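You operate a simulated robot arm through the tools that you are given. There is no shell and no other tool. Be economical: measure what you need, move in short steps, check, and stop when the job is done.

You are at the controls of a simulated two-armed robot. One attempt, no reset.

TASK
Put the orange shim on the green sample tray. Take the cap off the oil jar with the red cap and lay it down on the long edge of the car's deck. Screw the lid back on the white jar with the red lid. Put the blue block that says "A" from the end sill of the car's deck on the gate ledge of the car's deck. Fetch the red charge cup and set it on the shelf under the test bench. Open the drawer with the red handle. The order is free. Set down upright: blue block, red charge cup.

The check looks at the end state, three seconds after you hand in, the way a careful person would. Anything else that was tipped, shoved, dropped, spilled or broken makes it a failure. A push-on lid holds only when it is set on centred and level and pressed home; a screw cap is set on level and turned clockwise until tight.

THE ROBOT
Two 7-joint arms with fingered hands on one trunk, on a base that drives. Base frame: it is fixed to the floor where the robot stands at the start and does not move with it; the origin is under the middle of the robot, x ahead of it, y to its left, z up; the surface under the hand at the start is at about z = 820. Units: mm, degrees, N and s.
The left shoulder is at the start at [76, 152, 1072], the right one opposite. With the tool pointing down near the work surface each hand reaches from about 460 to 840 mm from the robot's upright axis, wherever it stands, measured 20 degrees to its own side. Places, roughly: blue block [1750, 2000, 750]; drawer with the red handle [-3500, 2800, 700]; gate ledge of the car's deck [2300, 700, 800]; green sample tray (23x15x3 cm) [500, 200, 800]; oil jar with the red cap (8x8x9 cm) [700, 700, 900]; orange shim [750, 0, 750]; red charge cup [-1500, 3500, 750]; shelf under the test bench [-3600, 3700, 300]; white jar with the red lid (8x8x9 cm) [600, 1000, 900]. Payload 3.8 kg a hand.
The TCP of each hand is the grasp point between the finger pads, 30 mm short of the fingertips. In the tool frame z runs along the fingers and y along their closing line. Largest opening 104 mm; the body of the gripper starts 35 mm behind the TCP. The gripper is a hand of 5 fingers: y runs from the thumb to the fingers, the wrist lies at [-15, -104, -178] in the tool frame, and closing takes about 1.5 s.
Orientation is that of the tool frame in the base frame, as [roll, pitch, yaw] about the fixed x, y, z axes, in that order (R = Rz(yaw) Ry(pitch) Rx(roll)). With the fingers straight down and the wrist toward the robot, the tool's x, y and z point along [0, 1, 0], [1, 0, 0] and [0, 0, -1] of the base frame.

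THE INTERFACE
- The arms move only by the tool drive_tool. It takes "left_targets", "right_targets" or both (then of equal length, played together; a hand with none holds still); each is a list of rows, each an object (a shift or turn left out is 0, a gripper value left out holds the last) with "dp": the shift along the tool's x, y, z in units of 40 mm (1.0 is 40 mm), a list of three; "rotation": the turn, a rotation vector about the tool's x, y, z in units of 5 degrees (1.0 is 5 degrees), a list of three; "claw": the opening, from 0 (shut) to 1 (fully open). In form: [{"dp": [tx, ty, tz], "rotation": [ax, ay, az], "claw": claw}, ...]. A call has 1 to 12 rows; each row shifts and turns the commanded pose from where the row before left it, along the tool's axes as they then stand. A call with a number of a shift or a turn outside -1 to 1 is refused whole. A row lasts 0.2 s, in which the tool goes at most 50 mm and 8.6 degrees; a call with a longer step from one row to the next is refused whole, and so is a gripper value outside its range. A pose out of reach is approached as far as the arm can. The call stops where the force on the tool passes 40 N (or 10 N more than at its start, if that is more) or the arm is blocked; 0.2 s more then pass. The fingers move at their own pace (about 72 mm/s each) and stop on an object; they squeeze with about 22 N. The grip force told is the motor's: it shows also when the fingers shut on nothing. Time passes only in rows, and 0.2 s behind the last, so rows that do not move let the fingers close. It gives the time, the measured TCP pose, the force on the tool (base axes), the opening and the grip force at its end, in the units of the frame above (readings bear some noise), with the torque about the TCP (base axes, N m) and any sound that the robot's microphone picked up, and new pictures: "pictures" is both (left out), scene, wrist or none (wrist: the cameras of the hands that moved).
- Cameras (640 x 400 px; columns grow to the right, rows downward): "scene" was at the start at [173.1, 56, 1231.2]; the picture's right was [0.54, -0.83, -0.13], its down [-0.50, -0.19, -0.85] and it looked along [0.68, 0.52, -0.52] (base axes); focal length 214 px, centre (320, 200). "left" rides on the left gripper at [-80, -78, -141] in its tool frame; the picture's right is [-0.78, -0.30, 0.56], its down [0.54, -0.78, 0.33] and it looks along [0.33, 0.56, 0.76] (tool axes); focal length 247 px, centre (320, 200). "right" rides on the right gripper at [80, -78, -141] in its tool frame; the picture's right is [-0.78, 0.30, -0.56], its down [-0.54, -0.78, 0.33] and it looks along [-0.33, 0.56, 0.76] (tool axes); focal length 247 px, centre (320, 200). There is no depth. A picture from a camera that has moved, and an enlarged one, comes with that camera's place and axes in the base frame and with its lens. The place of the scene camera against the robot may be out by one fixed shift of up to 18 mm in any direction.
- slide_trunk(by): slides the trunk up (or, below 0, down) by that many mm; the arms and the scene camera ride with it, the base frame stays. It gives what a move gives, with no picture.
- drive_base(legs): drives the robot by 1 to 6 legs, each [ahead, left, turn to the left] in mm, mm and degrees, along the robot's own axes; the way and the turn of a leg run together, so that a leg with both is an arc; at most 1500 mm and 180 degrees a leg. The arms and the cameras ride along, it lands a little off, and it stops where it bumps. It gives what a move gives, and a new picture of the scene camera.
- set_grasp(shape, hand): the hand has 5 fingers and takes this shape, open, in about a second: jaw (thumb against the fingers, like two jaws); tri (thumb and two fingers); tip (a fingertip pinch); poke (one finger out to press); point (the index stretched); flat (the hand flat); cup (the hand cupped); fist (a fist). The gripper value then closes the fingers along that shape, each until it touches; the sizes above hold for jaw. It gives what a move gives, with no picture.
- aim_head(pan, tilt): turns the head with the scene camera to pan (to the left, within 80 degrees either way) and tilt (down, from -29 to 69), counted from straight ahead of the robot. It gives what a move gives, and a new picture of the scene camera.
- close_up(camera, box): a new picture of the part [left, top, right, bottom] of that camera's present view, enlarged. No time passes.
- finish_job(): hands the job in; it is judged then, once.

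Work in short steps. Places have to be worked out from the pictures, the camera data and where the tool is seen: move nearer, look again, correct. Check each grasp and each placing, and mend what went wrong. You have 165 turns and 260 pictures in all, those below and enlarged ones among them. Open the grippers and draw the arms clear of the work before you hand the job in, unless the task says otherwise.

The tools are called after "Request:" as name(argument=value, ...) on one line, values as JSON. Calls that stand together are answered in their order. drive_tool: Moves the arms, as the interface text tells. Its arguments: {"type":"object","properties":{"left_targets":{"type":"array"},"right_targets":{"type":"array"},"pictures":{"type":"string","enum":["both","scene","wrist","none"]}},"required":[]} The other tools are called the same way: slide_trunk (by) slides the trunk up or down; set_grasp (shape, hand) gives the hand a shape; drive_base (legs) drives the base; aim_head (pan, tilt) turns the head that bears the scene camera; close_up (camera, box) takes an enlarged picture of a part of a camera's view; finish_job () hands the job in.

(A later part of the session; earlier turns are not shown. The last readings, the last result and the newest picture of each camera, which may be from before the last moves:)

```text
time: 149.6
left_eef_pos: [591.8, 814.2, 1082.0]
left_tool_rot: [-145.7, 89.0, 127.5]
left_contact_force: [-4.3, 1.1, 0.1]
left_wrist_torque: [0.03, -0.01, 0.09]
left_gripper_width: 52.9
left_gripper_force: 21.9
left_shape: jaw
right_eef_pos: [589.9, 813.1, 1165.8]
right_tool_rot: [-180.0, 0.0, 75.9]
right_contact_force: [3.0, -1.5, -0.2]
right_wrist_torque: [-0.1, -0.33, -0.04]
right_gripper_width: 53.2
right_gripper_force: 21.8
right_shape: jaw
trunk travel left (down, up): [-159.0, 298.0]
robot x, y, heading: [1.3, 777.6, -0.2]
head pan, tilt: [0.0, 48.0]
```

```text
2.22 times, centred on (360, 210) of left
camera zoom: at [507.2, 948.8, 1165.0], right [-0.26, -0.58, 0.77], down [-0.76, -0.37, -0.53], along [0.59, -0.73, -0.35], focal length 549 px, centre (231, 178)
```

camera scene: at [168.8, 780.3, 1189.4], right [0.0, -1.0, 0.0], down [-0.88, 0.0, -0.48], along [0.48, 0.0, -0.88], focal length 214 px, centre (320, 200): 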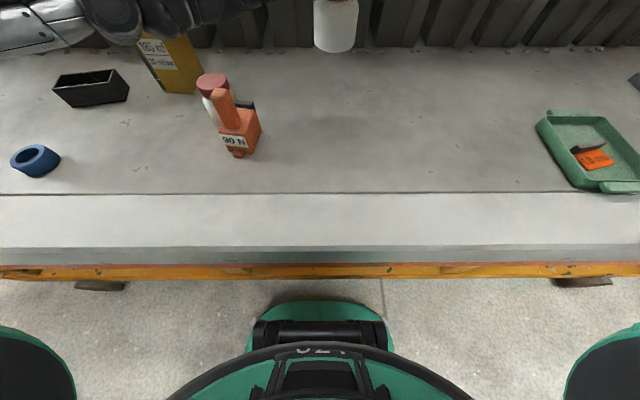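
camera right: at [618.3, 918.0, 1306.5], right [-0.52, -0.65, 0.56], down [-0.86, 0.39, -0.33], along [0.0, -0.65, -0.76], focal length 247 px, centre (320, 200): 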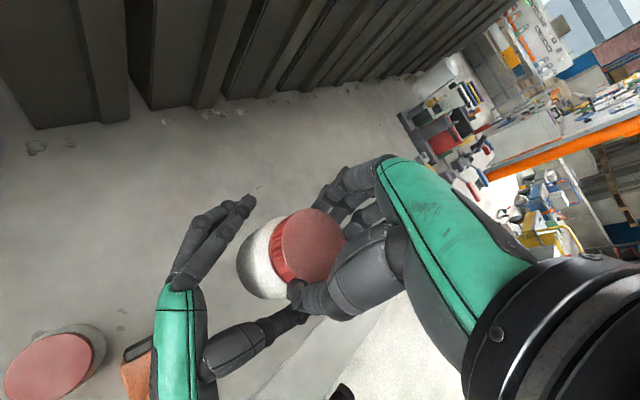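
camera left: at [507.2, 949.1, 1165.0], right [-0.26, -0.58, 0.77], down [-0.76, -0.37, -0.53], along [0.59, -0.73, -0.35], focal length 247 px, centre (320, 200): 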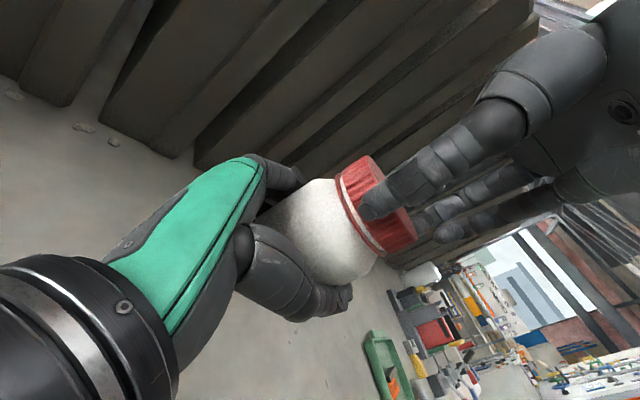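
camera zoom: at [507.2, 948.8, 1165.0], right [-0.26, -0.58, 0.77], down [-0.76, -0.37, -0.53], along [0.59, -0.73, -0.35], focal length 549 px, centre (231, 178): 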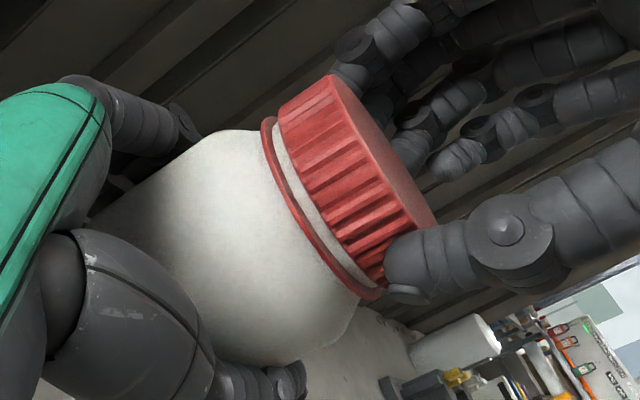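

The gap under the cap is opening. I turn another 35°.

Request:
drive_tool(right_targets=[{"rotation": [0, 0, -1], "dp": [0, 0, -0.002]}, {"rotation": [0, 0, -1], "dp": [0, 0, -0.002]}, {"rotation": [0, 0, -1], "dp": [0, 0, -0.002]}, {"rotation": [0, 0, -1], "dp": [0, 0, -0.002]}, {"rotation": [0, 0, -1], "dp": [0, 0, -0.002]}, {"rotation": [0, 0, -1], "dp": [0, 0, -0.002]}, {"rotation": [0, 0, -1], "dp": [0, 0, -0.002]}], pictures="none")

Request:
close_up(camera="left", box=[280, 120, 440, 300])

```text
time: 151.2
left_eef_pos: [592.4, 812.5, 1083.5]
left_tool_rot: [-137.5, 89.0, 135.6]
left_contact_force: [-3.1, -1.1, -0.2]
left_wrist_torque: [-0.02, 0.01, 0.03]
left_gripper_width: 53.1
left_gripper_force: 22.2
left_shape: jaw
right_eef_pos: [588.3, 811.9, 1166.6]
right_tool_rot: [-179.8, 0.0, 110.8]
right_contact_force: [4.9, 1.2, -1.8]
right_wrist_torque: [0.15, -0.34, -0.02]
right_gripper_width: 53.6
right_gripper_force: 21.9
right_shape: jaw
trunk travel left (down, up): [-159.0, 298.0]
robot x, y, heading: [2.9, 776.7, -0.4]
head pan, tilt: [0.0, 48.0]
```

```text
2.22 times, centred on (360, 210) of left
camera zoom: at [507.3, 948.8, 1165.0], right [-0.26, -0.58, 0.77], down [-0.76, -0.37, -0.53], along [0.59, -0.73, -0.35], focal length 549 px, centre (231, 178)
```

zoom: 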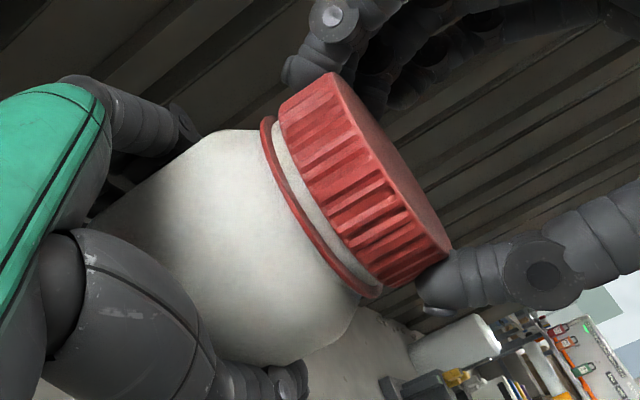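

Unscrewing works, so I extend to about yaw 128 to gain range.

Request:
drive_tool(right_targets=[{"rotation": [0, 0, -0.9], "dp": [0, 0, -0.002]}, {"rotation": [0, 0, -0.9], "dp": [0, 0, -0.002]}, {"rotation": [0, 0, -0.9], "dp": [0, 0, -0.002]}, {"rotation": [0, 0, -0.9], "dp": [0, 0, -0.002]}], pictures="none")

```text
time: 152.2
left_eef_pos: [591.6, 814.1, 1082.7]
left_tool_rot: [-148.1, 89.0, 124.9]
left_contact_force: [-3.9, -1.6, 2.1]
left_wrist_torque: [-0.05, -0.04, 0.03]
left_gripper_width: 52.9
left_gripper_force: 22.4
left_shape: jaw
right_eef_pos: [589.2, 811.5, 1168.3]
right_tool_rot: [-180.0, 0.0, 128.9]
right_contact_force: [4.2, 1.8, -3.3]
right_wrist_torque: [0.21, -0.36, -0.07]
right_gripper_width: 53.5
right_gripper_force: 22.3
right_shape: jaw
trunk travel left (down, up): [-159.0, 298.0]
robot x, y, heading: [4.7, 774.5, -0.2]
head pan, tilt: [0.0, 48.0]
```

I regrip: open, unwind 100°, close, and turn again.

Request:
drive_tool(right_targets=[{"claw": 0.7}, {"claw": 0.85}, {}, {"rotation": [0, 0, 1]}, {"rotation": [0, 0, 1]}, {"rotation": [0, 0, 1]}, {"rotation": [0, 0, 1]}, {"rotation": [0, 0, 1]}, {"rotation": [0, 0, 1]}, {"rotation": [0, 0, 1]}, {"rotation": [0, 0, 1]}, {"rotation": [0, 0, 1]}], pictures="none")

Request:
drive_tool(right_targets=[{"rotation": [0, 0, 1]}, {"rotation": [0, 0, 1]}, {"rotation": [0, 0, 1]}, {"rotation": [0, 0, 1]}, {"rotation": [0, 0, 1]}, {"rotation": [0, 0, 1]}, {"rotation": [0, 0, 1]}, {"rotation": [0, 0, 1]}, {"rotation": [0, 0, 1]}, {"rotation": [0, 0, 1]}, {"rotation": [0, 0, 1]}], pictures="wrist")

```text
time: 154.8
left_eef_pos: [592.6, 813.7, 1083.1]
left_tool_rot: [-148.9, 89.0, 124.2]
left_contact_force: [-0.5, -0.4, -0.6]
left_wrist_torque: [-0.01, 0.0, 0.01]
left_gripper_width: 53.0
left_gripper_force: 21.3
left_shape: jaw
right_eef_pos: [590.1, 812.4, 1167.1]
right_tool_rot: [-179.9, -0.1, 83.7]
right_contact_force: [-0.2, 0.0, 0.3]
right_wrist_torque: [-0.01, 0.02, 0.0]
right_gripper_width: 88.3
right_gripper_force: 0.1
right_shape: jaw
trunk travel left (down, up): [-159.0, 298.0]
robot x, y, heading: [3.0, 778.7, -0.6]
head pan, tilt: [0.0, 48.0]
```

```text
time: 157.2
left_eef_pos: [591.9, 813.7, 1082.5]
left_tool_rot: [-154.1, 89.0, 119.1]
left_contact_force: [-1.0, 0.2, 0.8]
left_wrist_torque: [0.0, 0.01, 0.02]
left_gripper_width: 52.9
left_gripper_force: 22.1
left_shape: jaw
right_eef_pos: [586.5, 810.2, 1165.8]
right_tool_rot: [-180.0, -0.1, 28.6]
right_contact_force: [-0.3, -0.2, -0.2]
right_wrist_torque: [0.01, 0.0, 0.04]
right_gripper_width: 88.4
right_gripper_force: 0.0
right_shape: jaw
right hand out of reach, approached as far as the arm can: row 11
trunk travel left (down, up): [-159.0, 298.0]
robot x, y, heading: [2.8, 776.2, -0.3]
head pan, tilt: [0.0, 48.0]
camera right: at [617.8, 915.0, 1307.8], right [-0.54, -0.63, 0.55], down [-0.84, 0.42, -0.33], along [-0.02, -0.65, -0.76], focal length 247 px, centre (320, 200)
```

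right: 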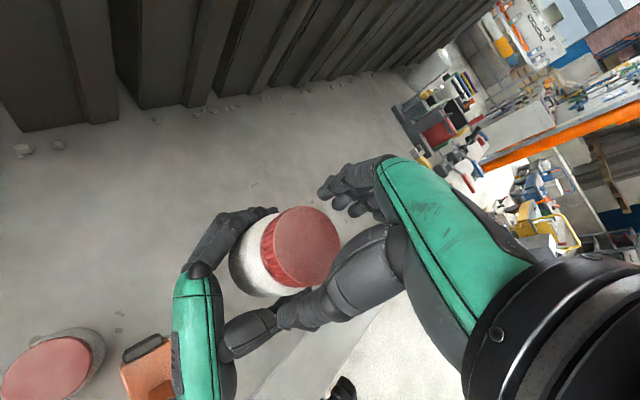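

Request:
drive_tool(right_targets=[{"claw": 0}, {}, {}, {}, {}, {}, {"rotation": [0, 0, -1]}, {"rotation": [0, 0, -1], "dp": [0, 0, -0.002]}, {"rotation": [0, 0, -1], "dp": [0, 0, -0.002]}, {"rotation": [0, 0, -1], "dp": [0, 0, -0.002]}, {"rotation": [0, 0, -1], "dp": [0, 0, -0.002]}, {"rotation": [0, 0, -1], "dp": [0, 0, -0.002]}], pictures="none")

Request:
drive_tool(right_targets=[{"rotation": [0, 0, -1], "dp": [0, 0, -0.003]}, {"rotation": [0, 0, -1], "dp": [0, 0, -0.003]}, {"rotation": [0, 0, -1], "dp": [0, 0, -0.003]}, {"rotation": [0, 0, -1], "dp": [0, 0, -0.003]}, {"rotation": [0, 0, -1], "dp": [0, 0, -0.003]}, {"rotation": [0, 0, -1], "dp": [0, 0, -0.003]}, {"rotation": [0, 0, -1], "dp": [0, 0, -0.003]}, {"rotation": [0, 0, -1], "dp": [0, 0, -0.003]}, {"rotation": [0, 0, -1], "dp": [0, 0, -0.003]}, {"rotation": [0, 0, -1], "dp": [0, 0, -0.003]}, {"rotation": [0, 0, -1], "dp": [0, 0, -0.003]}, {"rotation": [0, 0, -1], "dp": [0, 0, -0.003]}], pictures="none")

Request:
close_up(camera="left", box=[280, 120, 440, 300])

```text
time: 159.8
left_eef_pos: [592.5, 813.6, 1082.4]
left_tool_rot: [-152.0, 89.1, 121.0]
left_contact_force: [-2.3, 2.0, -0.7]
left_wrist_torque: [0.01, 0.02, 0.04]
left_gripper_width: 52.9
left_gripper_force: 22.2
left_shape: jaw
right_eef_pos: [587.4, 808.6, 1165.4]
right_tool_rot: [179.9, 0.1, 58.8]
right_contact_force: [2.3, -1.4, -0.1]
right_wrist_torque: [-0.17, -0.23, -0.1]
right_gripper_width: 52.0
right_gripper_force: 22.4
right_shape: jaw
trunk travel left (down, up): [-159.0, 298.0]
robot x, y, heading: [2.7, 779.5, -0.2]
head pan, tilt: [0.0, 48.0]
```

```text
time: 162.4
left_eef_pos: [591.4, 813.0, 1082.7]
left_tool_rot: [-149.1, 89.1, 123.9]
left_contact_force: [-11.6, -1.4, 0.9]
left_wrist_torque: [-0.09, -0.21, 0.09]
left_gripper_width: 51.8
left_gripper_force: 22.0
left_shape: jaw
right_eef_pos: [587.1, 809.0, 1167.6]
right_tool_rot: [-180.0, 0.1, 118.8]
right_contact_force: [10.7, 1.4, -3.4]
right_wrist_torque: [0.2, -0.65, -0.09]
right_gripper_width: 52.4
right_gripper_force: 21.9
right_shape: jaw
trunk travel left (down, up): [-159.0, 298.0]
robot x, y, heading: [2.6, 778.1, 0.1]
head pan, tilt: [0.0, 48.0]
```

```text
2.22 times, centred on (360, 210) of left
camera zoom: at [507.1, 948.6, 1165.1], right [-0.26, -0.58, 0.77], down [-0.76, -0.37, -0.53], along [0.59, -0.73, -0.35], focal length 549 px, centre (231, 178)
```

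zoom: 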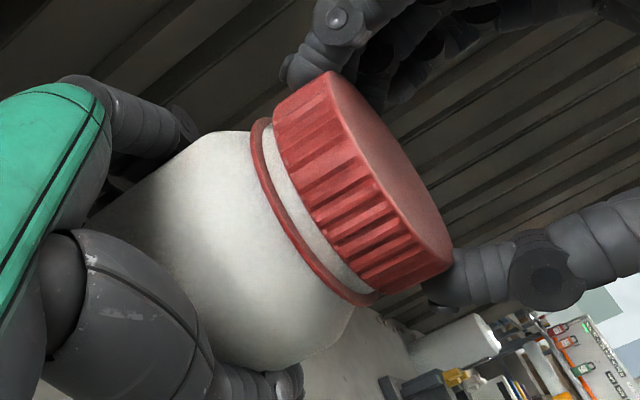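

A 10 N side force shows the grip was off-centre. I regrip with the TCP recentred on the cap.

Request:
drive_tool(right_targets=[{"claw": 0.7}, {"claw": 0.85}, {}, {"rotation": [0, 0, 1]}, {"rotation": [0, 0, 1]}, {"rotation": [0, 0, 1]}, {"rotation": [0, 0, 1]}, {"rotation": [0, 0, 1]}, {"rotation": [0, 0, 1]}, {"rotation": [0, 0, 1]}, {"rotation": [0, 0, 1]}, {"rotation": [0, 0, 1]}], pictures="none")

Request:
drive_tool(right_targets=[{"rotation": [0, 0, 1]}, {"rotation": [0, 0, 1]}, {"rotation": [0, 0, 1]}, {"rotation": [0, 0, 1]}, {"rotation": [0, 0, 1]}, {"rotation": [0, 0, 1]}, {"rotation": [0, 0, 1]}, {}], pictures="wrist")

Request:
close_up(camera="left", box=[280, 120, 440, 300])

```text
time: 165.0
left_eef_pos: [592.1, 814.4, 1083.5]
left_tool_rot: [-148.0, 89.0, 125.1]
left_contact_force: [-0.4, -0.3, -0.3]
left_wrist_torque: [-0.01, 0.03, -0.03]
left_gripper_width: 52.0
left_gripper_force: 21.7
left_shape: jaw
right_eef_pos: [585.2, 809.1, 1165.9]
right_tool_rot: [-180.0, 0.1, 73.7]
right_contact_force: [-0.4, 0.9, 0.0]
right_wrist_torque: [-0.02, 0.01, 0.01]
right_gripper_width: 88.2
right_gripper_force: 0.1
right_shape: jaw
trunk travel left (down, up): [-159.0, 298.0]
robot x, y, heading: [2.1, 778.8, -0.4]
head pan, tilt: [0.0, 48.0]
```

```text
time: 166.8
left_eef_pos: [591.7, 813.5, 1083.4]
left_tool_rot: [-145.4, 89.0, 127.7]
left_contact_force: [0.4, -0.8, -0.3]
left_wrist_torque: [0.03, -0.01, 0.02]
left_gripper_width: 52.3
left_gripper_force: 22.1
left_shape: jaw
right_eef_pos: [586.3, 809.3, 1167.3]
right_tool_rot: [179.9, 0.1, 38.7]
right_contact_force: [-0.2, -0.3, 0.2]
right_wrist_torque: [0.02, 0.04, 0.04]
right_gripper_width: 88.3
right_gripper_force: 0.0
right_shape: jaw
trunk travel left (down, up): [-159.0, 298.0]
robot x, y, heading: [5.1, 777.9, -0.5]
head pan, tilt: [0.0, 48.0]
camera right: at [599.6, 919.4, 1308.3], right [-0.42, -0.72, 0.56], down [-0.9, 0.27, -0.33], along [0.09, -0.64, -0.76], focal length 247 px, centre (320, 200)
```

right: 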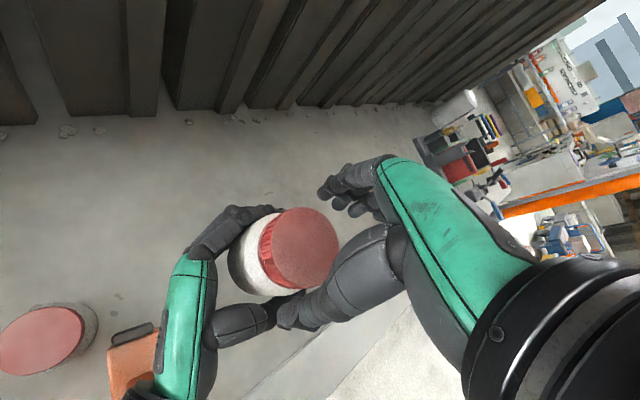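

```text
2.22 times, centred on (360, 210) of left
camera zoom: at [507.2, 948.9, 1165.1], right [-0.26, -0.58, 0.77], down [-0.76, -0.37, -0.53], along [0.59, -0.73, -0.35], focal length 549 px, centre (231, 178)
```

zoom: 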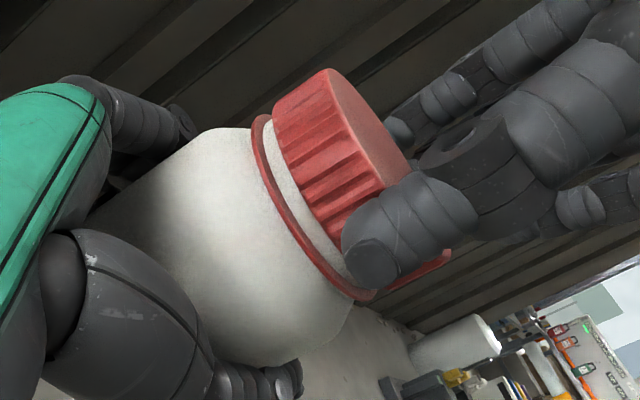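

Request:
drive_tool(right_targets=[{"dp": [0.085, -0.027, -0.02]}, {"claw": 0}, {}, {}, {}, {}, {}, {"rotation": [0, 0, -1]}, {"rotation": [0, 0, -1], "dp": [0, 0, -0.002]}, {"rotation": [0, 0, -1], "dp": [0, 0, -0.002]}, {"rotation": [0, 0, -1], "dp": [0, 0, -0.002]}, {"rotation": [0, 0, -1], "dp": [0, 0, -0.002]}], pictures="none")

Request:
drive_tool(right_targets=[{"rotation": [0, 0, -1], "dp": [0, 0, -0.002]}, {"rotation": [0, 0, -1], "dp": [0, 0, -0.002]}, {"rotation": [0, 0, -1], "dp": [0, 0, -0.002]}, {"rotation": [0, 0, -1], "dp": [0, 0, -0.002]}, {"rotation": [0, 0, -1], "dp": [0, 0, -0.002]}, {"rotation": [0, 0, -1], "dp": [0, 0, -0.002]}, {"rotation": [0, 0, -1], "dp": [0, 0, -0.002]}, {"rotation": [0, 0, -1], "dp": [0, 0, -0.002]}, {"rotation": [0, 0, -1], "dp": [0, 0, -0.002]}, {"rotation": [0, 0, -1], "dp": [0, 0, -0.002]}, {"rotation": [0, 0, -1], "dp": [0, 0, -0.002]}, {"rotation": [0, 0, -1], "dp": [0, 0, -0.002]}], pictures="none")

Request:
close_up(camera="left", box=[280, 120, 440, 300])

```text
time: 169.4
left_eef_pos: [593.1, 813.9, 1083.1]
left_tool_rot: [-149.0, 89.1, 124.0]
left_contact_force: [-0.9, 0.7, 0.5]
left_wrist_torque: [0.02, -0.04, 0.02]
left_gripper_width: 52.2
left_gripper_force: 21.9
left_shape: jaw
right_eef_pos: [588.7, 812.1, 1169.0]
right_tool_rot: [-180.0, -0.1, 63.8]
right_contact_force: [0.9, 0.6, 0.8]
right_wrist_torque: [-0.07, -0.12, -0.09]
right_gripper_width: 52.5
right_gripper_force: 22.0
right_shape: jaw
trunk travel left (down, up): [-159.0, 298.0]
robot x, y, heading: [4.5, 776.5, -0.5]
head pan, tilt: [0.0, 48.0]
```

```text
time: 172.0
left_eef_pos: [592.3, 813.5, 1082.0]
left_tool_rot: [-143.2, 89.1, 129.9]
left_contact_force: [-6.9, -1.3, 0.7]
left_wrist_torque: [-0.06, -0.21, 0.02]
left_gripper_width: 51.8
left_gripper_force: 21.9
left_shape: jaw
right_eef_pos: [588.8, 812.0, 1168.6]
right_tool_rot: [180.0, 0.0, 123.8]
right_contact_force: [5.8, 0.6, -2.7]
right_wrist_torque: [0.06, -0.37, -0.07]
right_gripper_width: 52.4
right_gripper_force: 22.0
right_shape: jaw
trunk travel left (down, up): [-159.0, 298.0]
robot x, y, heading: [1.1, 776.3, -0.2]
head pan, tilt: [0.0, 48.0]
```

```text
2.22 times, centred on (360, 210) of left
camera zoom: at [507.3, 948.9, 1165.0], right [-0.26, -0.58, 0.77], down [-0.76, -0.37, -0.53], along [0.59, -0.73, -0.35], focal length 549 px, centre (231, 178)
```

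zoom: 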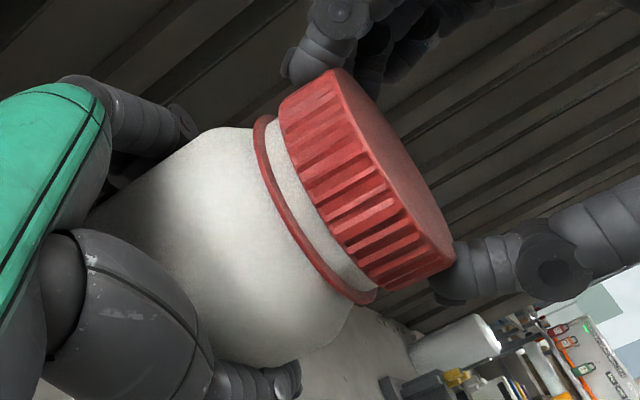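

The gap has grown to roughly 6–8 mm. I test a gentle upward pull on the cap.

Request:
drive_tool(right_targets=[{"dp": [0, 0, -0.04]}, {"dp": [0, 0, -0.04]}], pictures="none")

```text
time: 172.6
left_eef_pos: [591.3, 813.4, 1084.9]
left_tool_rot: [-149.6, 89.2, 123.6]
left_contact_force: [-5.7, 0.1, 4.7]
left_wrist_torque: [-0.06, -0.17, 0.03]
left_gripper_width: 52.2
left_gripper_force: 21.6
left_shape: jaw
right_eef_pos: [588.8, 811.9, 1172.7]
right_tool_rot: [-179.9, -0.1, 123.8]
right_contact_force: [6.7, 0.5, -8.4]
right_wrist_torque: [0.07, -0.28, -0.02]
right_gripper_width: 52.4
right_gripper_force: 22.6
right_shape: jaw
trunk travel left (down, up): [-159.0, 298.0]
robot x, y, heading: [3.3, 778.2, -0.4]
head pan, tilt: [0.0, 48.0]
```

It's still engaged (8 N pull), so I undo the pull and run another cycle.

Request:
drive_tool(right_targets=[{"dp": [0, 0, 0.06], "claw": 0.7}, {"claw": 0.85}, {}, {"rotation": [0, 0, 1]}, {"rotation": [0, 0, 1]}, {"rotation": [0, 0, 1]}, {"rotation": [0, 0, 1]}, {"rotation": [0, 0, 1]}, {"rotation": [0, 0, 1]}, {"rotation": [0, 0, 1]}, {"rotation": [0, 0, 1]}, {"rotation": [0, 0, 1]}], pictures="none")

Request:
drive_tool(right_targets=[{"rotation": [0, 0, 1]}, {"rotation": [0, 0, 1]}, {"rotation": [0, 0, 1]}, {"rotation": [0, 0, 1]}, {"rotation": [0, 0, 1]}, {"rotation": [0, 0, 1]}, {"rotation": [0, 0, 1]}, {"rotation": [0, 0, 1]}, {}], pictures="wrist")

```text
time: 175.2
left_eef_pos: [592.0, 814.7, 1083.7]
left_tool_rot: [-145.2, 89.2, 127.9]
left_contact_force: [0.0, -0.7, -1.6]
left_wrist_torque: [-0.03, 0.02, -0.02]
left_gripper_width: 51.4
left_gripper_force: 21.9
left_shape: jaw
right_eef_pos: [589.2, 812.9, 1171.5]
right_tool_rot: [-180.0, -0.1, 78.7]
right_contact_force: [-0.7, -0.3, -0.3]
right_wrist_torque: [0.04, -0.03, -0.02]
right_gripper_width: 88.2
right_gripper_force: 0.0
right_shape: jaw
trunk travel left (down, up): [-159.0, 298.0]
robot x, y, heading: [5.4, 776.0, -0.3]
head pan, tilt: [0.0, 48.0]
```

```text
time: 177.2
left_eef_pos: [593.0, 813.0, 1084.1]
left_tool_rot: [-142.0, 88.9, 131.1]
left_contact_force: [0.2, -0.2, -1.4]
left_wrist_torque: [-0.02, 0.02, -0.03]
left_gripper_width: 51.6
left_gripper_force: 22.0
left_shape: jaw
right_eef_pos: [588.7, 812.4, 1170.0]
right_tool_rot: [180.0, 0.0, 38.8]
right_contact_force: [-0.4, 0.2, 0.6]
right_wrist_torque: [0.03, 0.01, 0.02]
right_gripper_width: 88.3
right_gripper_force: 0.0
right_shape: jaw
trunk travel left (down, up): [-159.0, 298.0]
robot x, y, heading: [5.7, 778.4, -0.3]
head pan, tilt: [0.0, 48.0]
camera right: at [601.4, 922.2, 1311.8], right [-0.42, -0.72, 0.56], down [-0.9, 0.27, -0.33], along [0.09, -0.64, -0.76], focal length 247 px, centre (320, 200)
```

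right: 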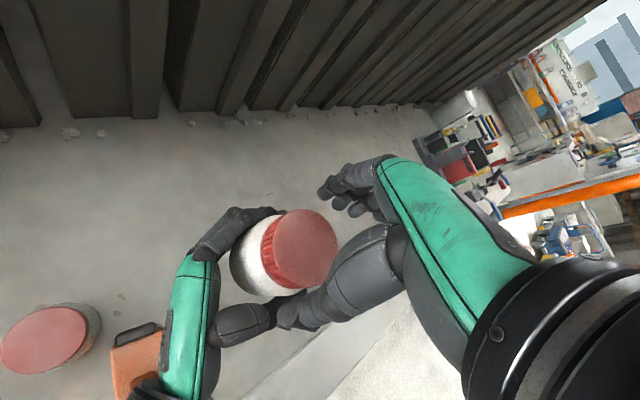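

Request:
drive_tool(right_targets=[{"dp": [0.07, -0.02, 0]}, {"claw": 0}, {}, {}, {}, {}, {}, {"rotation": [0, 0, -1]}, {"rotation": [0, 0, -1], "dp": [0, 0, -0.002]}, {"rotation": [0, 0, -1], "dp": [0, 0, -0.002]}, {"rotation": [0, 0, -1], "dp": [0, 0, -0.002]}, {"rotation": [0, 0, -1], "dp": [0, 0, -0.002]}], pictures="none")

Request:
drive_tool(right_targets=[{"rotation": [0, 0, -1], "dp": [0, 0, -0.002]}, {"rotation": [0, 0, -1], "dp": [0, 0, -0.002]}, {"rotation": [0, 0, -1], "dp": [0, 0, -0.002]}, {"rotation": [0, 0, -1], "dp": [0, 0, -0.002]}, {"rotation": [0, 0, -1], "dp": [0, 0, -0.002]}, {"rotation": [0, 0, -1], "dp": [0, 0, -0.002]}, {"rotation": [0, 0, -1], "dp": [0, 0, -0.002]}, {"rotation": [0, 0, -1], "dp": [0, 0, -0.002]}, {"rotation": [0, 0, -1], "dp": [0, 0, -0.002]}, {"rotation": [0, 0, -1], "dp": [0, 0, -0.002]}, {"rotation": [0, 0, -1], "dp": [0, 0, -0.002]}, {"rotation": [0, 0, -1], "dp": [0, 0, -0.002]}], pictures="none")

Request:
drive_tool(right_targets=[{"dp": [0, 0, -0.04]}, {"dp": [0, 0, -0.04]}], pictures="none")

Request:
close_up(camera="left", box=[280, 120, 440, 300])

```text
time: 179.8
left_eef_pos: [591.4, 814.4, 1084.0]
left_tool_rot: [-149.2, 89.0, 123.9]
left_contact_force: [2.5, -1.7, -9.7]
left_wrist_torque: [-0.11, -0.08, 0.26]
left_gripper_width: 51.3
left_gripper_force: 22.3
left_shape: jaw
right_eef_pos: [590.5, 815.8, 1170.0]
right_tool_rot: [-179.9, 0.1, 63.9]
right_contact_force: [-2.3, 1.5, 7.3]
right_wrist_torque: [0.2, 0.33, -0.24]
right_gripper_width: 42.0
right_gripper_force: 21.5
right_shape: jaw
trunk travel left (down, up): [-159.0, 298.0]
robot x, y, heading: [3.1, 773.9, -0.2]
head pan, tilt: [0.0, 48.0]
```

```text
time: 182.4
left_eef_pos: [592.2, 813.5, 1082.3]
left_tool_rot: [-147.2, 89.0, 125.9]
left_contact_force: [0.2, -0.7, -8.6]
left_wrist_torque: [0.04, -0.12, 0.16]
left_gripper_width: 50.9
left_gripper_force: 22.1
left_shape: jaw
right_eef_pos: [590.0, 814.5, 1171.7]
right_tool_rot: [-179.9, 0.1, 123.8]
right_contact_force: [1.2, 1.0, 6.7]
right_wrist_torque: [0.02, 0.09, -0.17]
right_gripper_width: 40.3
right_gripper_force: 21.8
right_shape: jaw
trunk travel left (down, up): [-159.0, 298.0]
robot x, y, heading: [2.7, 778.6, -0.3]
head pan, tilt: [0.0, 48.0]
```

```text
time: 183.0
left_eef_pos: [593.0, 813.6, 1083.9]
left_tool_rot: [-148.3, 89.1, 124.7]
left_contact_force: [-1.9, 0.4, -3.5]
left_wrist_torque: [0.03, -0.11, 0.06]
left_gripper_width: 51.1
left_gripper_force: 22.1
left_shape: jaw
right_eef_pos: [589.7, 815.1, 1174.0]
right_tool_rot: [-179.9, 0.1, 123.8]
right_contact_force: [-0.5, 0.8, 1.4]
right_wrist_torque: [-0.02, 0.03, -0.1]
right_gripper_width: 40.2
right_gripper_force: 22.6
right_shape: jaw
trunk travel left (down, up): [-159.0, 298.0]
robot x, y, heading: [3.4, 774.8, -0.4]
head pan, tilt: [0.0, 48.0]
```

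```text
2.22 times, centred on (360, 210) of left
camera zoom: at [507.1, 949.2, 1165.7], right [-0.26, -0.58, 0.77], down [-0.76, -0.37, -0.53], along [0.59, -0.73, -0.35], focal length 549 px, centre (231, 178)
```

zoom: 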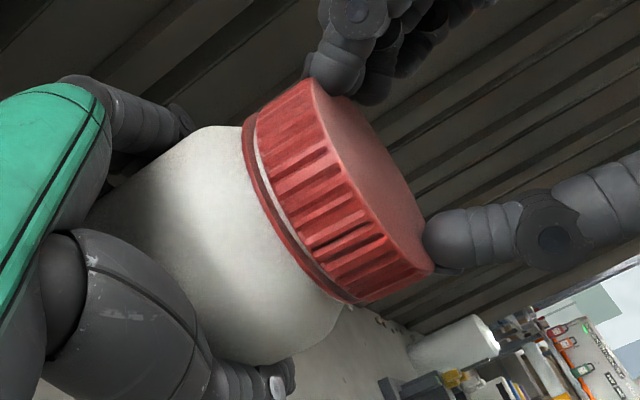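

The fingers slipped onto the top edge and the cap dropped back down without turning, so it's now off its threads. I open, lower 11 mm, grip its sides again and lift.

Request:
drive_tool(right_targets=[{"claw": 0.7, "dp": [0, 0, -0.1]}, {"claw": 0.85}, {}, {"rotation": [0, 0, 1]}, {"rotation": [0, 0, 1]}, {"rotation": [0, 0, 1]}, {"rotation": [0, 0, 1]}, {"rotation": [0, 0, 1]}, {"rotation": [0, 0, 1]}, {"rotation": [0, 0, 1]}, {"rotation": [0, 0, 1]}], pictures="wrist")

Request:
close_up(camera="left", box=[280, 120, 440, 300])

```text
time: 185.4
left_eef_pos: [592.1, 815.8, 1084.0]
left_tool_rot: [-148.6, 89.1, 124.4]
left_contact_force: [-0.3, -0.1, -1.9]
left_wrist_torque: [-0.01, -0.03, 0.0]
left_gripper_width: 51.1
left_gripper_force: 22.0
left_shape: jaw
right_eef_pos: [590.4, 815.2, 1179.1]
right_tool_rot: [180.0, 0.0, 83.6]
right_contact_force: [0.1, 0.8, -0.2]
right_wrist_torque: [0.02, -0.01, 0.0]
right_gripper_width: 88.0
right_gripper_force: 0.1
right_shape: jaw
trunk travel left (down, up): [-159.0, 298.0]
robot x, y, heading: [6.0, 775.6, -0.7]
head pan, tilt: [0.0, 48.0]
camera right: at [521.1, 902.3, 1321.1], right [0.21, -0.8, 0.56], down [-0.83, -0.45, -0.33], along [0.52, -0.39, -0.76], focal length 247 px, centre (320, 200)
```

right: 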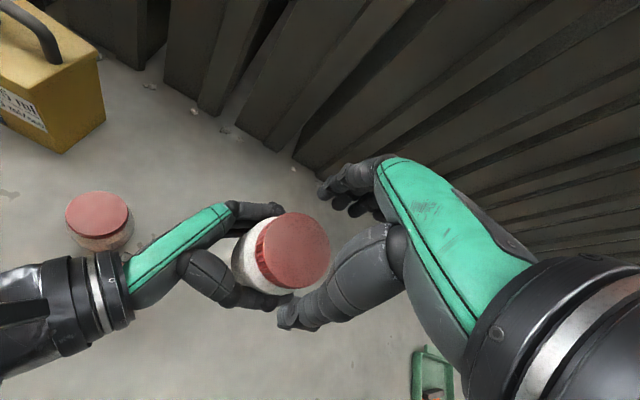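

```text
2.22 times, centred on (360, 210) of left
camera zoom: at [507.1, 949.5, 1165.0], right [-0.26, -0.58, 0.77], down [-0.76, -0.37, -0.53], along [0.59, -0.73, -0.35], focal length 549 px, centre (231, 178)
```

zoom: 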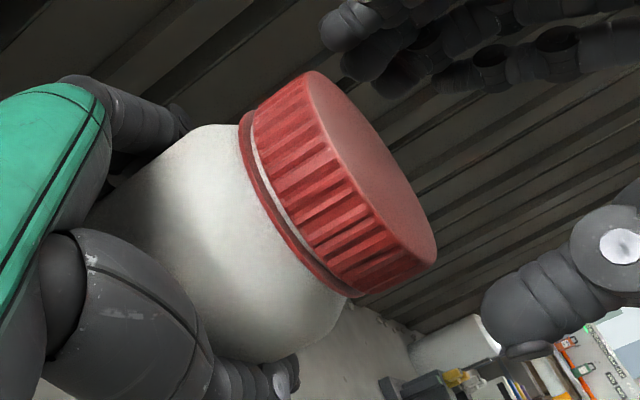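

The cap centre is about (588,820). I shift, lower to z≈1163, grip and lift slightly.

Request:
drive_tool(right_targets=[{"dp": [0.12, -0.06, 0.2]}, {"dp": [0, 0, 0.2]}, {"claw": 0}, {}, {}, {}, {}, {}, {"dp": [0, 0, -0.05]}, {"dp": [0, 0, -0.05]}], pictures="none")

Request:
close_up(camera="left", box=[280, 120, 440, 300])

```text
time: 187.6
left_eef_pos: [592.0, 813.7, 1083.6]
left_tool_rot: [-149.8, 89.0, 123.2]
left_contact_force: [-0.6, -0.7, -1.7]
left_wrist_torque: [0.0, 0.02, 0.01]
left_gripper_width: 51.0
left_gripper_force: 22.3
left_shape: jaw
right_eef_pos: [588.4, 820.0, 1167.8]
right_tool_rot: [-180.0, 0.0, 83.7]
right_contact_force: [0.3, 0.7, -0.3]
right_wrist_torque: [0.02, 0.01, -0.01]
right_gripper_width: 53.9
right_gripper_force: 21.8
right_shape: jaw
trunk travel left (down, up): [-159.0, 298.0]
robot x, y, heading: [1.5, 777.5, -0.1]
head pan, tilt: [0.0, 48.0]
```

```text
2.22 times, centred on (360, 210) of left
camera zoom: at [507.1, 949.2, 1165.1], right [-0.26, -0.58, 0.77], down [-0.76, -0.37, -0.53], along [0.59, -0.73, -0.35], focal length 549 px, centre (231, 178)
```

zoom: 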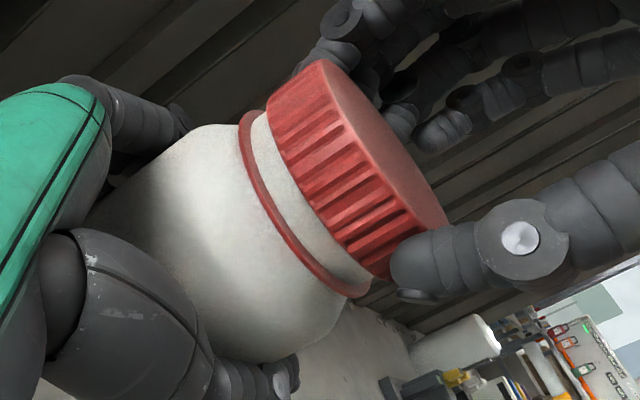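

The cap is free. I lift it away with the right hand and move it aside, then yaw the left hand 45° toward forward-pointing while keeping the jar upright.

Request:
drive_tool(right_targets=[{"dp": [0, 0, -0.5]}, {"dp": [0, 0, -0.7]}, {"dp": [0, 0, -0.3]}, {"dp": [-0.8, 0, 0]}, {"dp": [-0.8, 0, 0]}, {"dp": [-0.8, 0, 0]}, {"dp": [-0.8, 0, 0]}, {"dp": [-0.8, 0, 0]}, {"dp": [-0.8, 0, 0]}, {"dp": [-0.8, 0, 0]}, {}, {}], pictures="none")

Request:
drive_tool(left_targets=[{"rotation": [-0.5, 0, 0]}, {"rotation": [-1, 0, 0]}, {"rotation": [-1, 0, 0]}, {"rotation": [-1, 0, 0]}, {"rotation": [-1, 0, 0]}, {"rotation": [-1, 0, 0]}, {"rotation": [-1, 0, 0]}, {"rotation": [-1, 0, 0]}, {"rotation": [-1, 0, 0]}, {}], pictures="both")

```text
time: 190.2
left_eef_pos: [592.4, 813.9, 1083.7]
left_tool_rot: [-147.0, 89.1, 126.1]
left_contact_force: [-0.4, 0.5, -2.1]
left_wrist_torque: [-0.01, -0.03, -0.05]
left_gripper_width: 50.9
left_gripper_force: 21.5
left_shape: jaw
right_eef_pos: [564.2, 596.6, 1227.7]
right_tool_rot: [-179.9, 0.0, 83.8]
right_contact_force: [0.4, 0.5, 0.0]
right_wrist_torque: [-0.01, 0.0, 0.0]
right_gripper_width: 53.6
right_gripper_force: 22.7
right_shape: jaw
trunk travel left (down, up): [-159.0, 298.0]
robot x, y, heading: [3.3, 774.0, -0.4]
head pan, tilt: [0.0, 48.0]
```

```text
time: 192.4
left_eef_pos: [608.1, 903.7, 1027.4]
left_tool_rot: [128.4, 89.4, 77.8]
left_contact_force: [0.7, -0.3, -1.1]
left_wrist_torque: [-0.03, -0.03, 0.0]
left_gripper_width: 50.8
left_gripper_force: 22.4
left_shape: jaw
left hand out of reach, approached as far as the arm can: row 6, 7, 8, 9
right_eef_pos: [565.2, 595.2, 1226.5]
right_tool_rot: [-179.9, 0.0, 83.9]
right_contact_force: [-0.1, 0.6, 0.0]
right_wrist_torque: [-0.02, -0.01, 0.03]
right_gripper_width: 53.7
right_gripper_force: 22.2
right_shape: jaw
trunk travel left (down, up): [-159.0, 298.0]
robot x, y, heading: [3.4, 779.5, -0.3]
head pan, tilt: [0.0, 48.0]
camera scene: at [168.2, 780.4, 1189.5], right [0.0, -1.0, 0.0], down [-0.88, 0.0, -0.48], along [0.48, 0.0, -0.88], focal length 214 px, centre (320, 200)
camera left: at [457.7, 961.8, 1106.6], right [0.12, -0.63, 0.77], down [-0.39, -0.74, -0.54], along [0.91, -0.23, -0.33], focal length 247 px, centre (320, 200)
```

scene: 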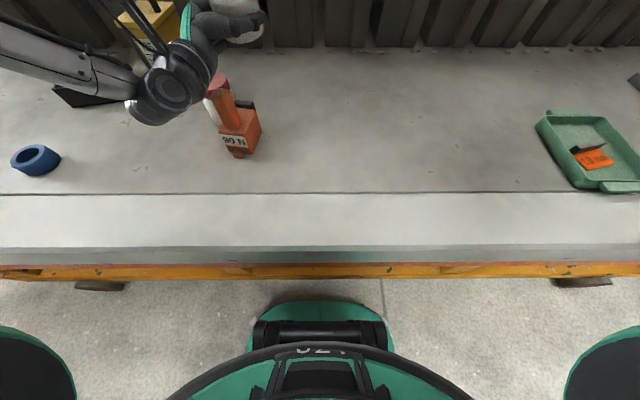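
left: 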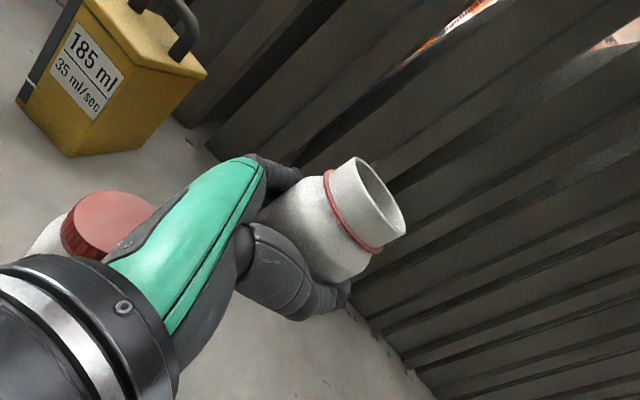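

The arm is now lower (z 1027) with the jar still upright. I move it away from the white jar (−y) and try lowering a bit to see what's reachable.

Request:
drive_tool(left_targets=[{"dp": [0, -0.4, 0.43]}, {"dp": [0, -0.4, 0.43]}, {"dp": [0, -0.4, 0.43]}, {"dp": [0, -0.4, 0.43]}, {"dp": [0.5, 0, 0]}, {"dp": [0.5, 0, 0]}, {}], pictures="none")

```text
time: 193.5
left_eef_pos: [603.9, 840.9, 1001.4]
left_tool_rot: [53.9, 88.7, 2.9]
left_contact_force: [-4.5, 0.2, 10.7]
left_wrist_torque: [0.67, 1.37, 0.26]
left_gripper_width: 50.5
left_gripper_force: 22.1
left_shape: jaw
left hand out of reach, approached as far as the arm can: row 1, 2, 3
right_eef_pos: [563.1, 595.1, 1228.1]
right_tool_rot: [-180.0, 0.0, 83.7]
right_contact_force: [-0.3, -0.5, -0.5]
right_wrist_torque: [0.01, 0.0, -0.01]
right_gripper_width: 53.5
right_gripper_force: 21.7
right_shape: jaw
trunk travel left (down, up): [-159.0, 298.0]
robot x, y, heading: [3.2, 777.6, -0.3]
head pan, tilt: [0.0, 48.0]
stopped in row 5 (left hand): the force on the tool passed its limit at 51 N (the readings are from after the stop); the commanded pose is now the measured one
```

The left hand hit something (51 N). I look before anything else.

Request:
aim_head(pan=25, tilt=15)

Request:
close_up(camera="left", box=[0, 0, 640, 400])

Request:
close_up(camera="right", box=[0, 0, 640, 400])

```text
time: 194.5
left_eef_pos: [602.8, 841.6, 1000.7]
left_tool_rot: [56.5, 88.8, 5.6]
left_contact_force: [-1.9, -1.7, 15.6]
left_wrist_torque: [0.96, 1.84, 0.27]
left_gripper_width: 50.4
left_gripper_force: 21.8
left_shape: jaw
right_eef_pos: [562.5, 594.8, 1228.7]
right_tool_rot: [-180.0, 0.1, 83.6]
right_contact_force: [0.2, -0.1, 0.3]
right_wrist_torque: [0.0, 0.01, -0.03]
right_gripper_width: 53.4
right_gripper_force: 22.1
right_shape: jaw
trunk travel left (down, up): [-159.0, 298.0]
robot x, y, heading: [2.1, 774.5, -0.3]
head pan, tilt: [25.0, 15.0]
camera scene: at [183.5, 818.6, 1238.3], right [0.41, -0.91, -0.1], down [-0.45, -0.11, -0.89], along [0.8, 0.4, -0.45], focal length 214 px, centre (320, 200)
```

scene: 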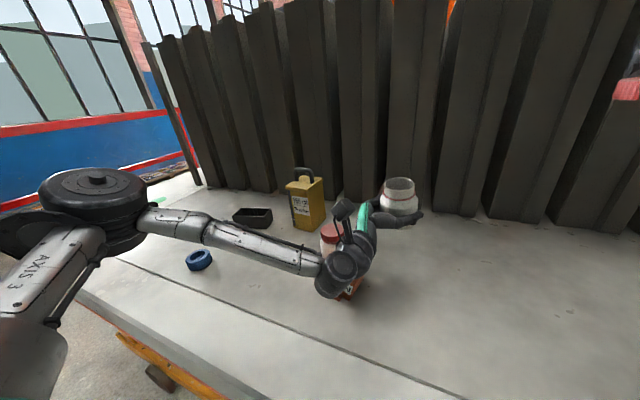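

```text
1.00 times, centred on (320, 200) of left (not enlarged: the box is as wide or as high as the picture)
camera zoom: at [452.5, 901.5, 1076.9], right [0.1, -0.62, 0.78], down [-0.38, -0.75, -0.54], along [0.92, -0.24, -0.32], focal length 247 px, centre (320, 200)
```

zoom: 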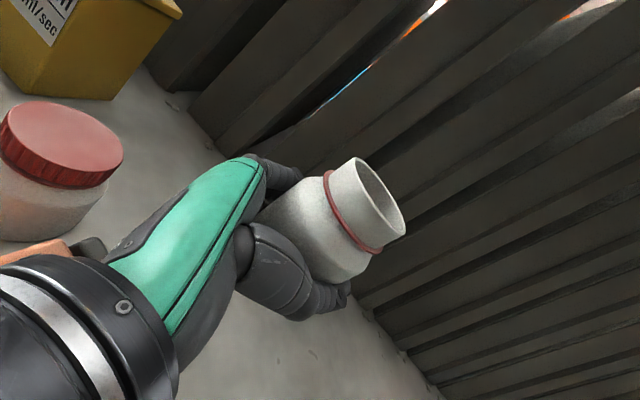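

```text
1.00 times, centred on (320, 200) of right (not enlarged: the box is as wide or as high as the picture)
camera zoom: at [493.3, 681.3, 1370.7], right [0.21, -0.8, 0.56], down [-0.83, -0.45, -0.33], along [0.52, -0.39, -0.76], focal length 247 px, centre (320, 200)
```

zoom: 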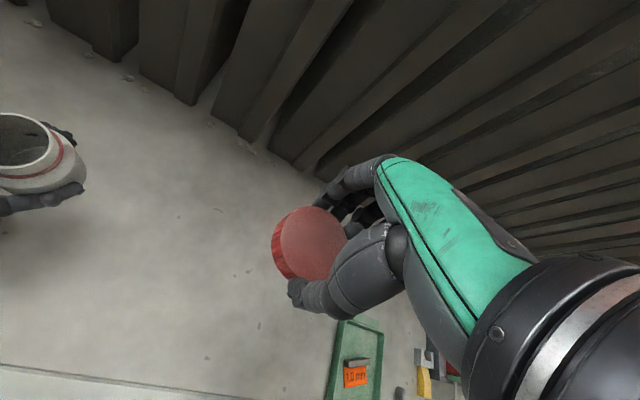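

The left wrist is pressing on the orange gauge below it. I raise the left hand straight up at once.

Request:
drive_tool(left_targets=[{"dp": [-0.3, 0, 0]}, {"dp": [-0.5, 0, 0]}, {"dp": [-0.5, 0, 0]}, {"dp": [-0.7, 0, 0]}], pictures="scene")

```text
time: 195.5
left_eef_pos: [602.0, 845.0, 1013.8]
left_tool_rot: [49.2, 88.6, -2.0]
left_contact_force: [-0.2, 1.0, -1.5]
left_wrist_torque: [-0.03, -0.01, -0.05]
left_gripper_width: 50.6
left_gripper_force: 22.4
left_shape: jaw
left hand out of reach, approached as far as the arm can: row 2, 3, 4
right_eef_pos: [565.2, 596.0, 1227.4]
right_tool_rot: [-179.9, -0.1, 83.7]
right_contact_force: [0.9, 0.3, -0.5]
right_wrist_torque: [-0.03, 0.0, 0.0]
right_gripper_width: 53.5
right_gripper_force: 22.1
right_shape: jaw
trunk travel left (down, up): [-159.0, 298.0]
robot x, y, heading: [2.8, 775.8, -0.3]
head pan, tilt: [25.0, 15.0]
camera scene: at [185.8, 819.5, 1237.8], right [0.41, -0.91, -0.1], down [-0.45, -0.11, -0.89], along [0.79, 0.4, -0.45], focal length 214 px, centre (320, 200)
```

scene: 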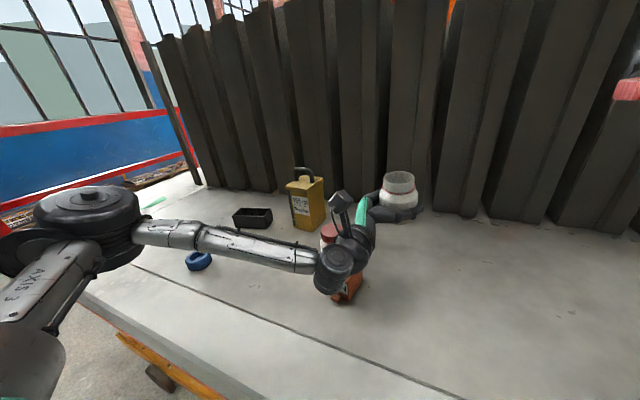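

Contact is gone. I raise the trunk for clearance and drive 170 mm right, away from the gauge, then check it.

Request:
slide_trunk(by=80)

Request:
drive_base(legs=[[0, -180, 0]])

Request:
close_up(camera="scene", box=[220, 170, 420, 295])

```text
time: 196.6
left_eef_pos: [602.9, 844.3, 1093.1]
left_tool_rot: [59.9, 89.1, 8.9]
left_contact_force: [0.4, 0.1, -2.1]
left_wrist_torque: [-0.02, 0.02, 0.01]
left_gripper_width: 50.3
left_gripper_force: 21.7
left_shape: jaw
right_eef_pos: [566.2, 595.7, 1307.0]
right_tool_rot: [-179.8, 0.0, 83.7]
right_contact_force: [0.8, 0.2, -1.1]
right_wrist_torque: [0.02, 0.03, 0.0]
right_gripper_width: 53.5
right_gripper_force: 22.0
right_shape: jaw
trunk travel left (down, up): [-239.0, 218.0]
robot x, y, heading: [1.9, 776.4, -0.2]
head pan, tilt: [25.0, 15.0]
```

```text
time: 198.1
left_eef_pos: [600.8, 663.8, 1092.7]
left_tool_rot: [52.8, 89.1, 2.0]
left_contact_force: [-0.1, -0.9, -1.8]
left_wrist_torque: [0.0, 0.04, 0.01]
left_gripper_width: 50.4
left_gripper_force: 21.8
left_shape: jaw
right_eef_pos: [564.6, 417.1, 1308.8]
right_tool_rot: [-179.9, 0.1, 83.7]
right_contact_force: [0.8, 0.0, -0.3]
right_wrist_torque: [-0.02, -0.02, 0.0]
right_gripper_width: 53.6
right_gripper_force: 22.2
right_shape: jaw
trunk travel left (down, up): [-239.0, 218.0]
robot x, y, heading: [3.0, 598.6, -0.2]
head pan, tilt: [25.0, 15.0]
camera scene: at [137.5, 639.9, 1338.3], right [0.41, -0.91, -0.05], down [-0.35, -0.11, -0.93], along [0.84, 0.4, -0.37], focal length 214 px, centre (320, 200)
```

scene: 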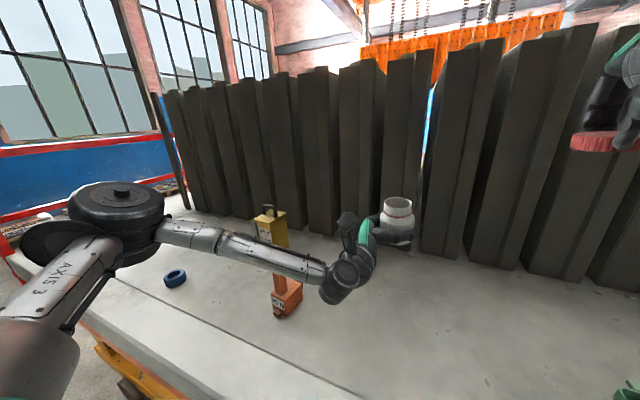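

```text
3.20 times, centred on (320, 232) of scene
camera zoom: at [137.5, 639.9, 1338.3], right [0.41, -0.91, -0.05], down [-0.35, -0.11, -0.93], along [0.84, 0.4, -0.37], focal length 686 px, centre (320, 96)
```

zoom: 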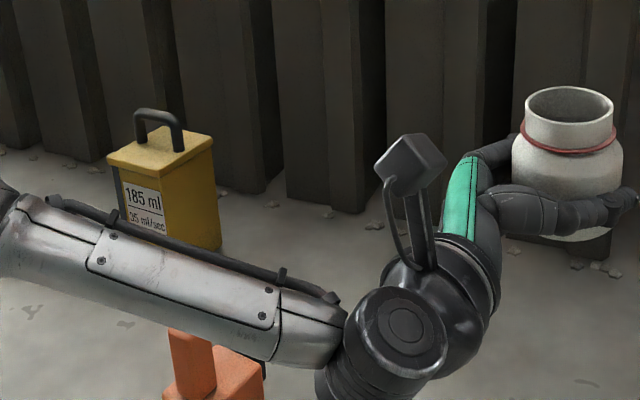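

The gauge still stands. The left wrist is too low to set the jar on the bench itself, so I park the cap on the free bench spot at (565,417) and then lower the jar with the right hand from above.

Request:
drive_tool(right_targets=[{"dp": [0, 0, 1]}, {"dp": [0, 0, 1]}, {"dp": [0, 0, 1]}, {"dp": [0, 0, 1]}, {"dp": [0, 0, 1]}, {"dp": [0, 0, 1]}, {"dp": [0, 0, 1]}, {"dp": [0, 0, 1]}, {"dp": [0, 0, 1]}, {"dp": [0, 0, 1]}, {"dp": [0, 0, 0.6]}], pictures="wrist")

```text
time: 200.5
left_eef_pos: [601.4, 662.6, 1093.5]
left_tool_rot: [55.3, 88.9, 4.4]
left_contact_force: [0.5, -0.1, -2.0]
left_wrist_torque: [-0.04, -0.01, -0.01]
left_gripper_width: 50.3
left_gripper_force: 22.3
left_shape: jaw
right_eef_pos: [562.2, 414.2, 883.4]
right_tool_rot: [-179.9, 0.0, 83.8]
right_contact_force: [-0.4, -0.6, -0.2]
right_wrist_torque: [0.0, -0.01, -0.01]
right_gripper_width: 53.5
right_gripper_force: 22.7
right_shape: jaw
trunk travel left (down, up): [-239.0, 218.0]
robot x, y, heading: [2.7, 594.7, -0.7]
head pan, tilt: [25.0, 15.0]
camera right: at [493.8, 500.9, 1024.9], right [0.21, -0.8, 0.56], down [-0.83, -0.45, -0.33], along [0.52, -0.39, -0.76], focal length 247 px, centre (320, 200)
```

right: 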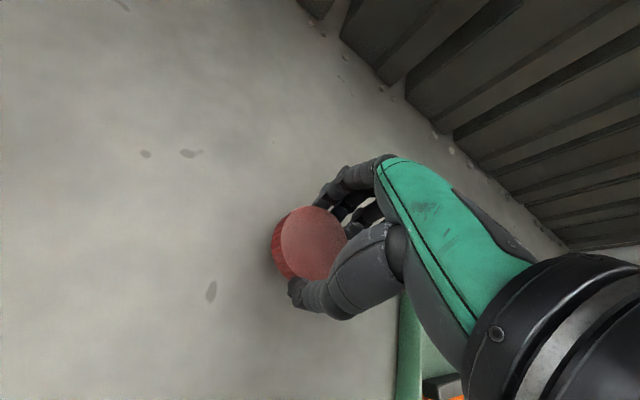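

Request:
drive_tool(right_targets=[{"dp": [0, 0, 0.35]}, {"dp": [0, 0, 0.15]}, {"dp": [0, 0, 0.05]}, {"dp": [0, 0, 0.05]}], pictures="none")

```text
time: 201.5
left_eef_pos: [601.3, 662.8, 1093.2]
left_tool_rot: [56.8, 88.9, 5.8]
left_contact_force: [-0.5, -0.4, -2.6]
left_wrist_torque: [-0.02, 0.01, -0.03]
left_gripper_width: 50.3
left_gripper_force: 21.5
left_shape: jaw
right_eef_pos: [562.6, 415.0, 860.6]
right_tool_rot: [179.9, 0.0, 83.8]
right_contact_force: [0.4, -1.1, -0.2]
right_wrist_torque: [-0.01, 0.01, 0.04]
right_gripper_width: 53.5
right_gripper_force: 21.8
right_shape: jaw
trunk travel left (down, up): [-239.0, 218.0]
robot x, y, heading: [1.1, 593.5, -0.2]
head pan, tilt: [25.0, 15.0]
```

Request:
drive_tool(right_targets=[{"dp": [0, 0, 0.05]}, {"dp": [0, 0, 0.05]}, {}], pictures="none")

```text
time: 202.3
left_eef_pos: [602.0, 662.6, 1094.6]
left_tool_rot: [54.6, 88.9, 3.7]
left_contact_force: [-0.3, 0.0, -1.7]
left_wrist_torque: [0.01, -0.01, 0.01]
left_gripper_width: 50.3
left_gripper_force: 21.9
left_shape: jaw
right_eef_pos: [562.5, 414.7, 855.6]
right_tool_rot: [-179.9, 0.0, 83.8]
right_contact_force: [0.2, 0.3, 0.2]
right_wrist_torque: [0.0, 0.01, 0.04]
right_gripper_width: 53.2
right_gripper_force: 22.1
right_shape: jaw
trunk travel left (down, up): [-239.0, 218.0]
robot x, y, heading: [-4.4, 593.1, -0.3]
head pan, tilt: [25.0, 15.0]
```

Request:
drive_tool(right_targets=[{"dp": [0, 0, 0.04]}, {"dp": [0, 0, 0.04]}, {}], pictures="none")

```text
time: 203.1
left_eef_pos: [601.4, 662.8, 1093.5]
left_tool_rot: [57.2, 88.9, 6.3]
left_contact_force: [-0.5, -0.3, -2.6]
left_wrist_torque: [-0.02, -0.01, 0.02]
left_gripper_width: 50.4
left_gripper_force: 22.0
left_shape: jaw
right_eef_pos: [562.7, 414.6, 854.1]
right_tool_rot: [180.0, 0.0, 83.8]
right_contact_force: [-0.6, 0.4, 5.0]
right_wrist_torque: [0.03, 0.1, -0.01]
right_gripper_width: 53.7
right_gripper_force: 22.0
right_shape: jaw
trunk travel left (down, up): [-239.0, 218.0]
robot x, y, heading: [5.4, 595.1, -0.4]
head pan, tilt: [25.0, 15.0]
```

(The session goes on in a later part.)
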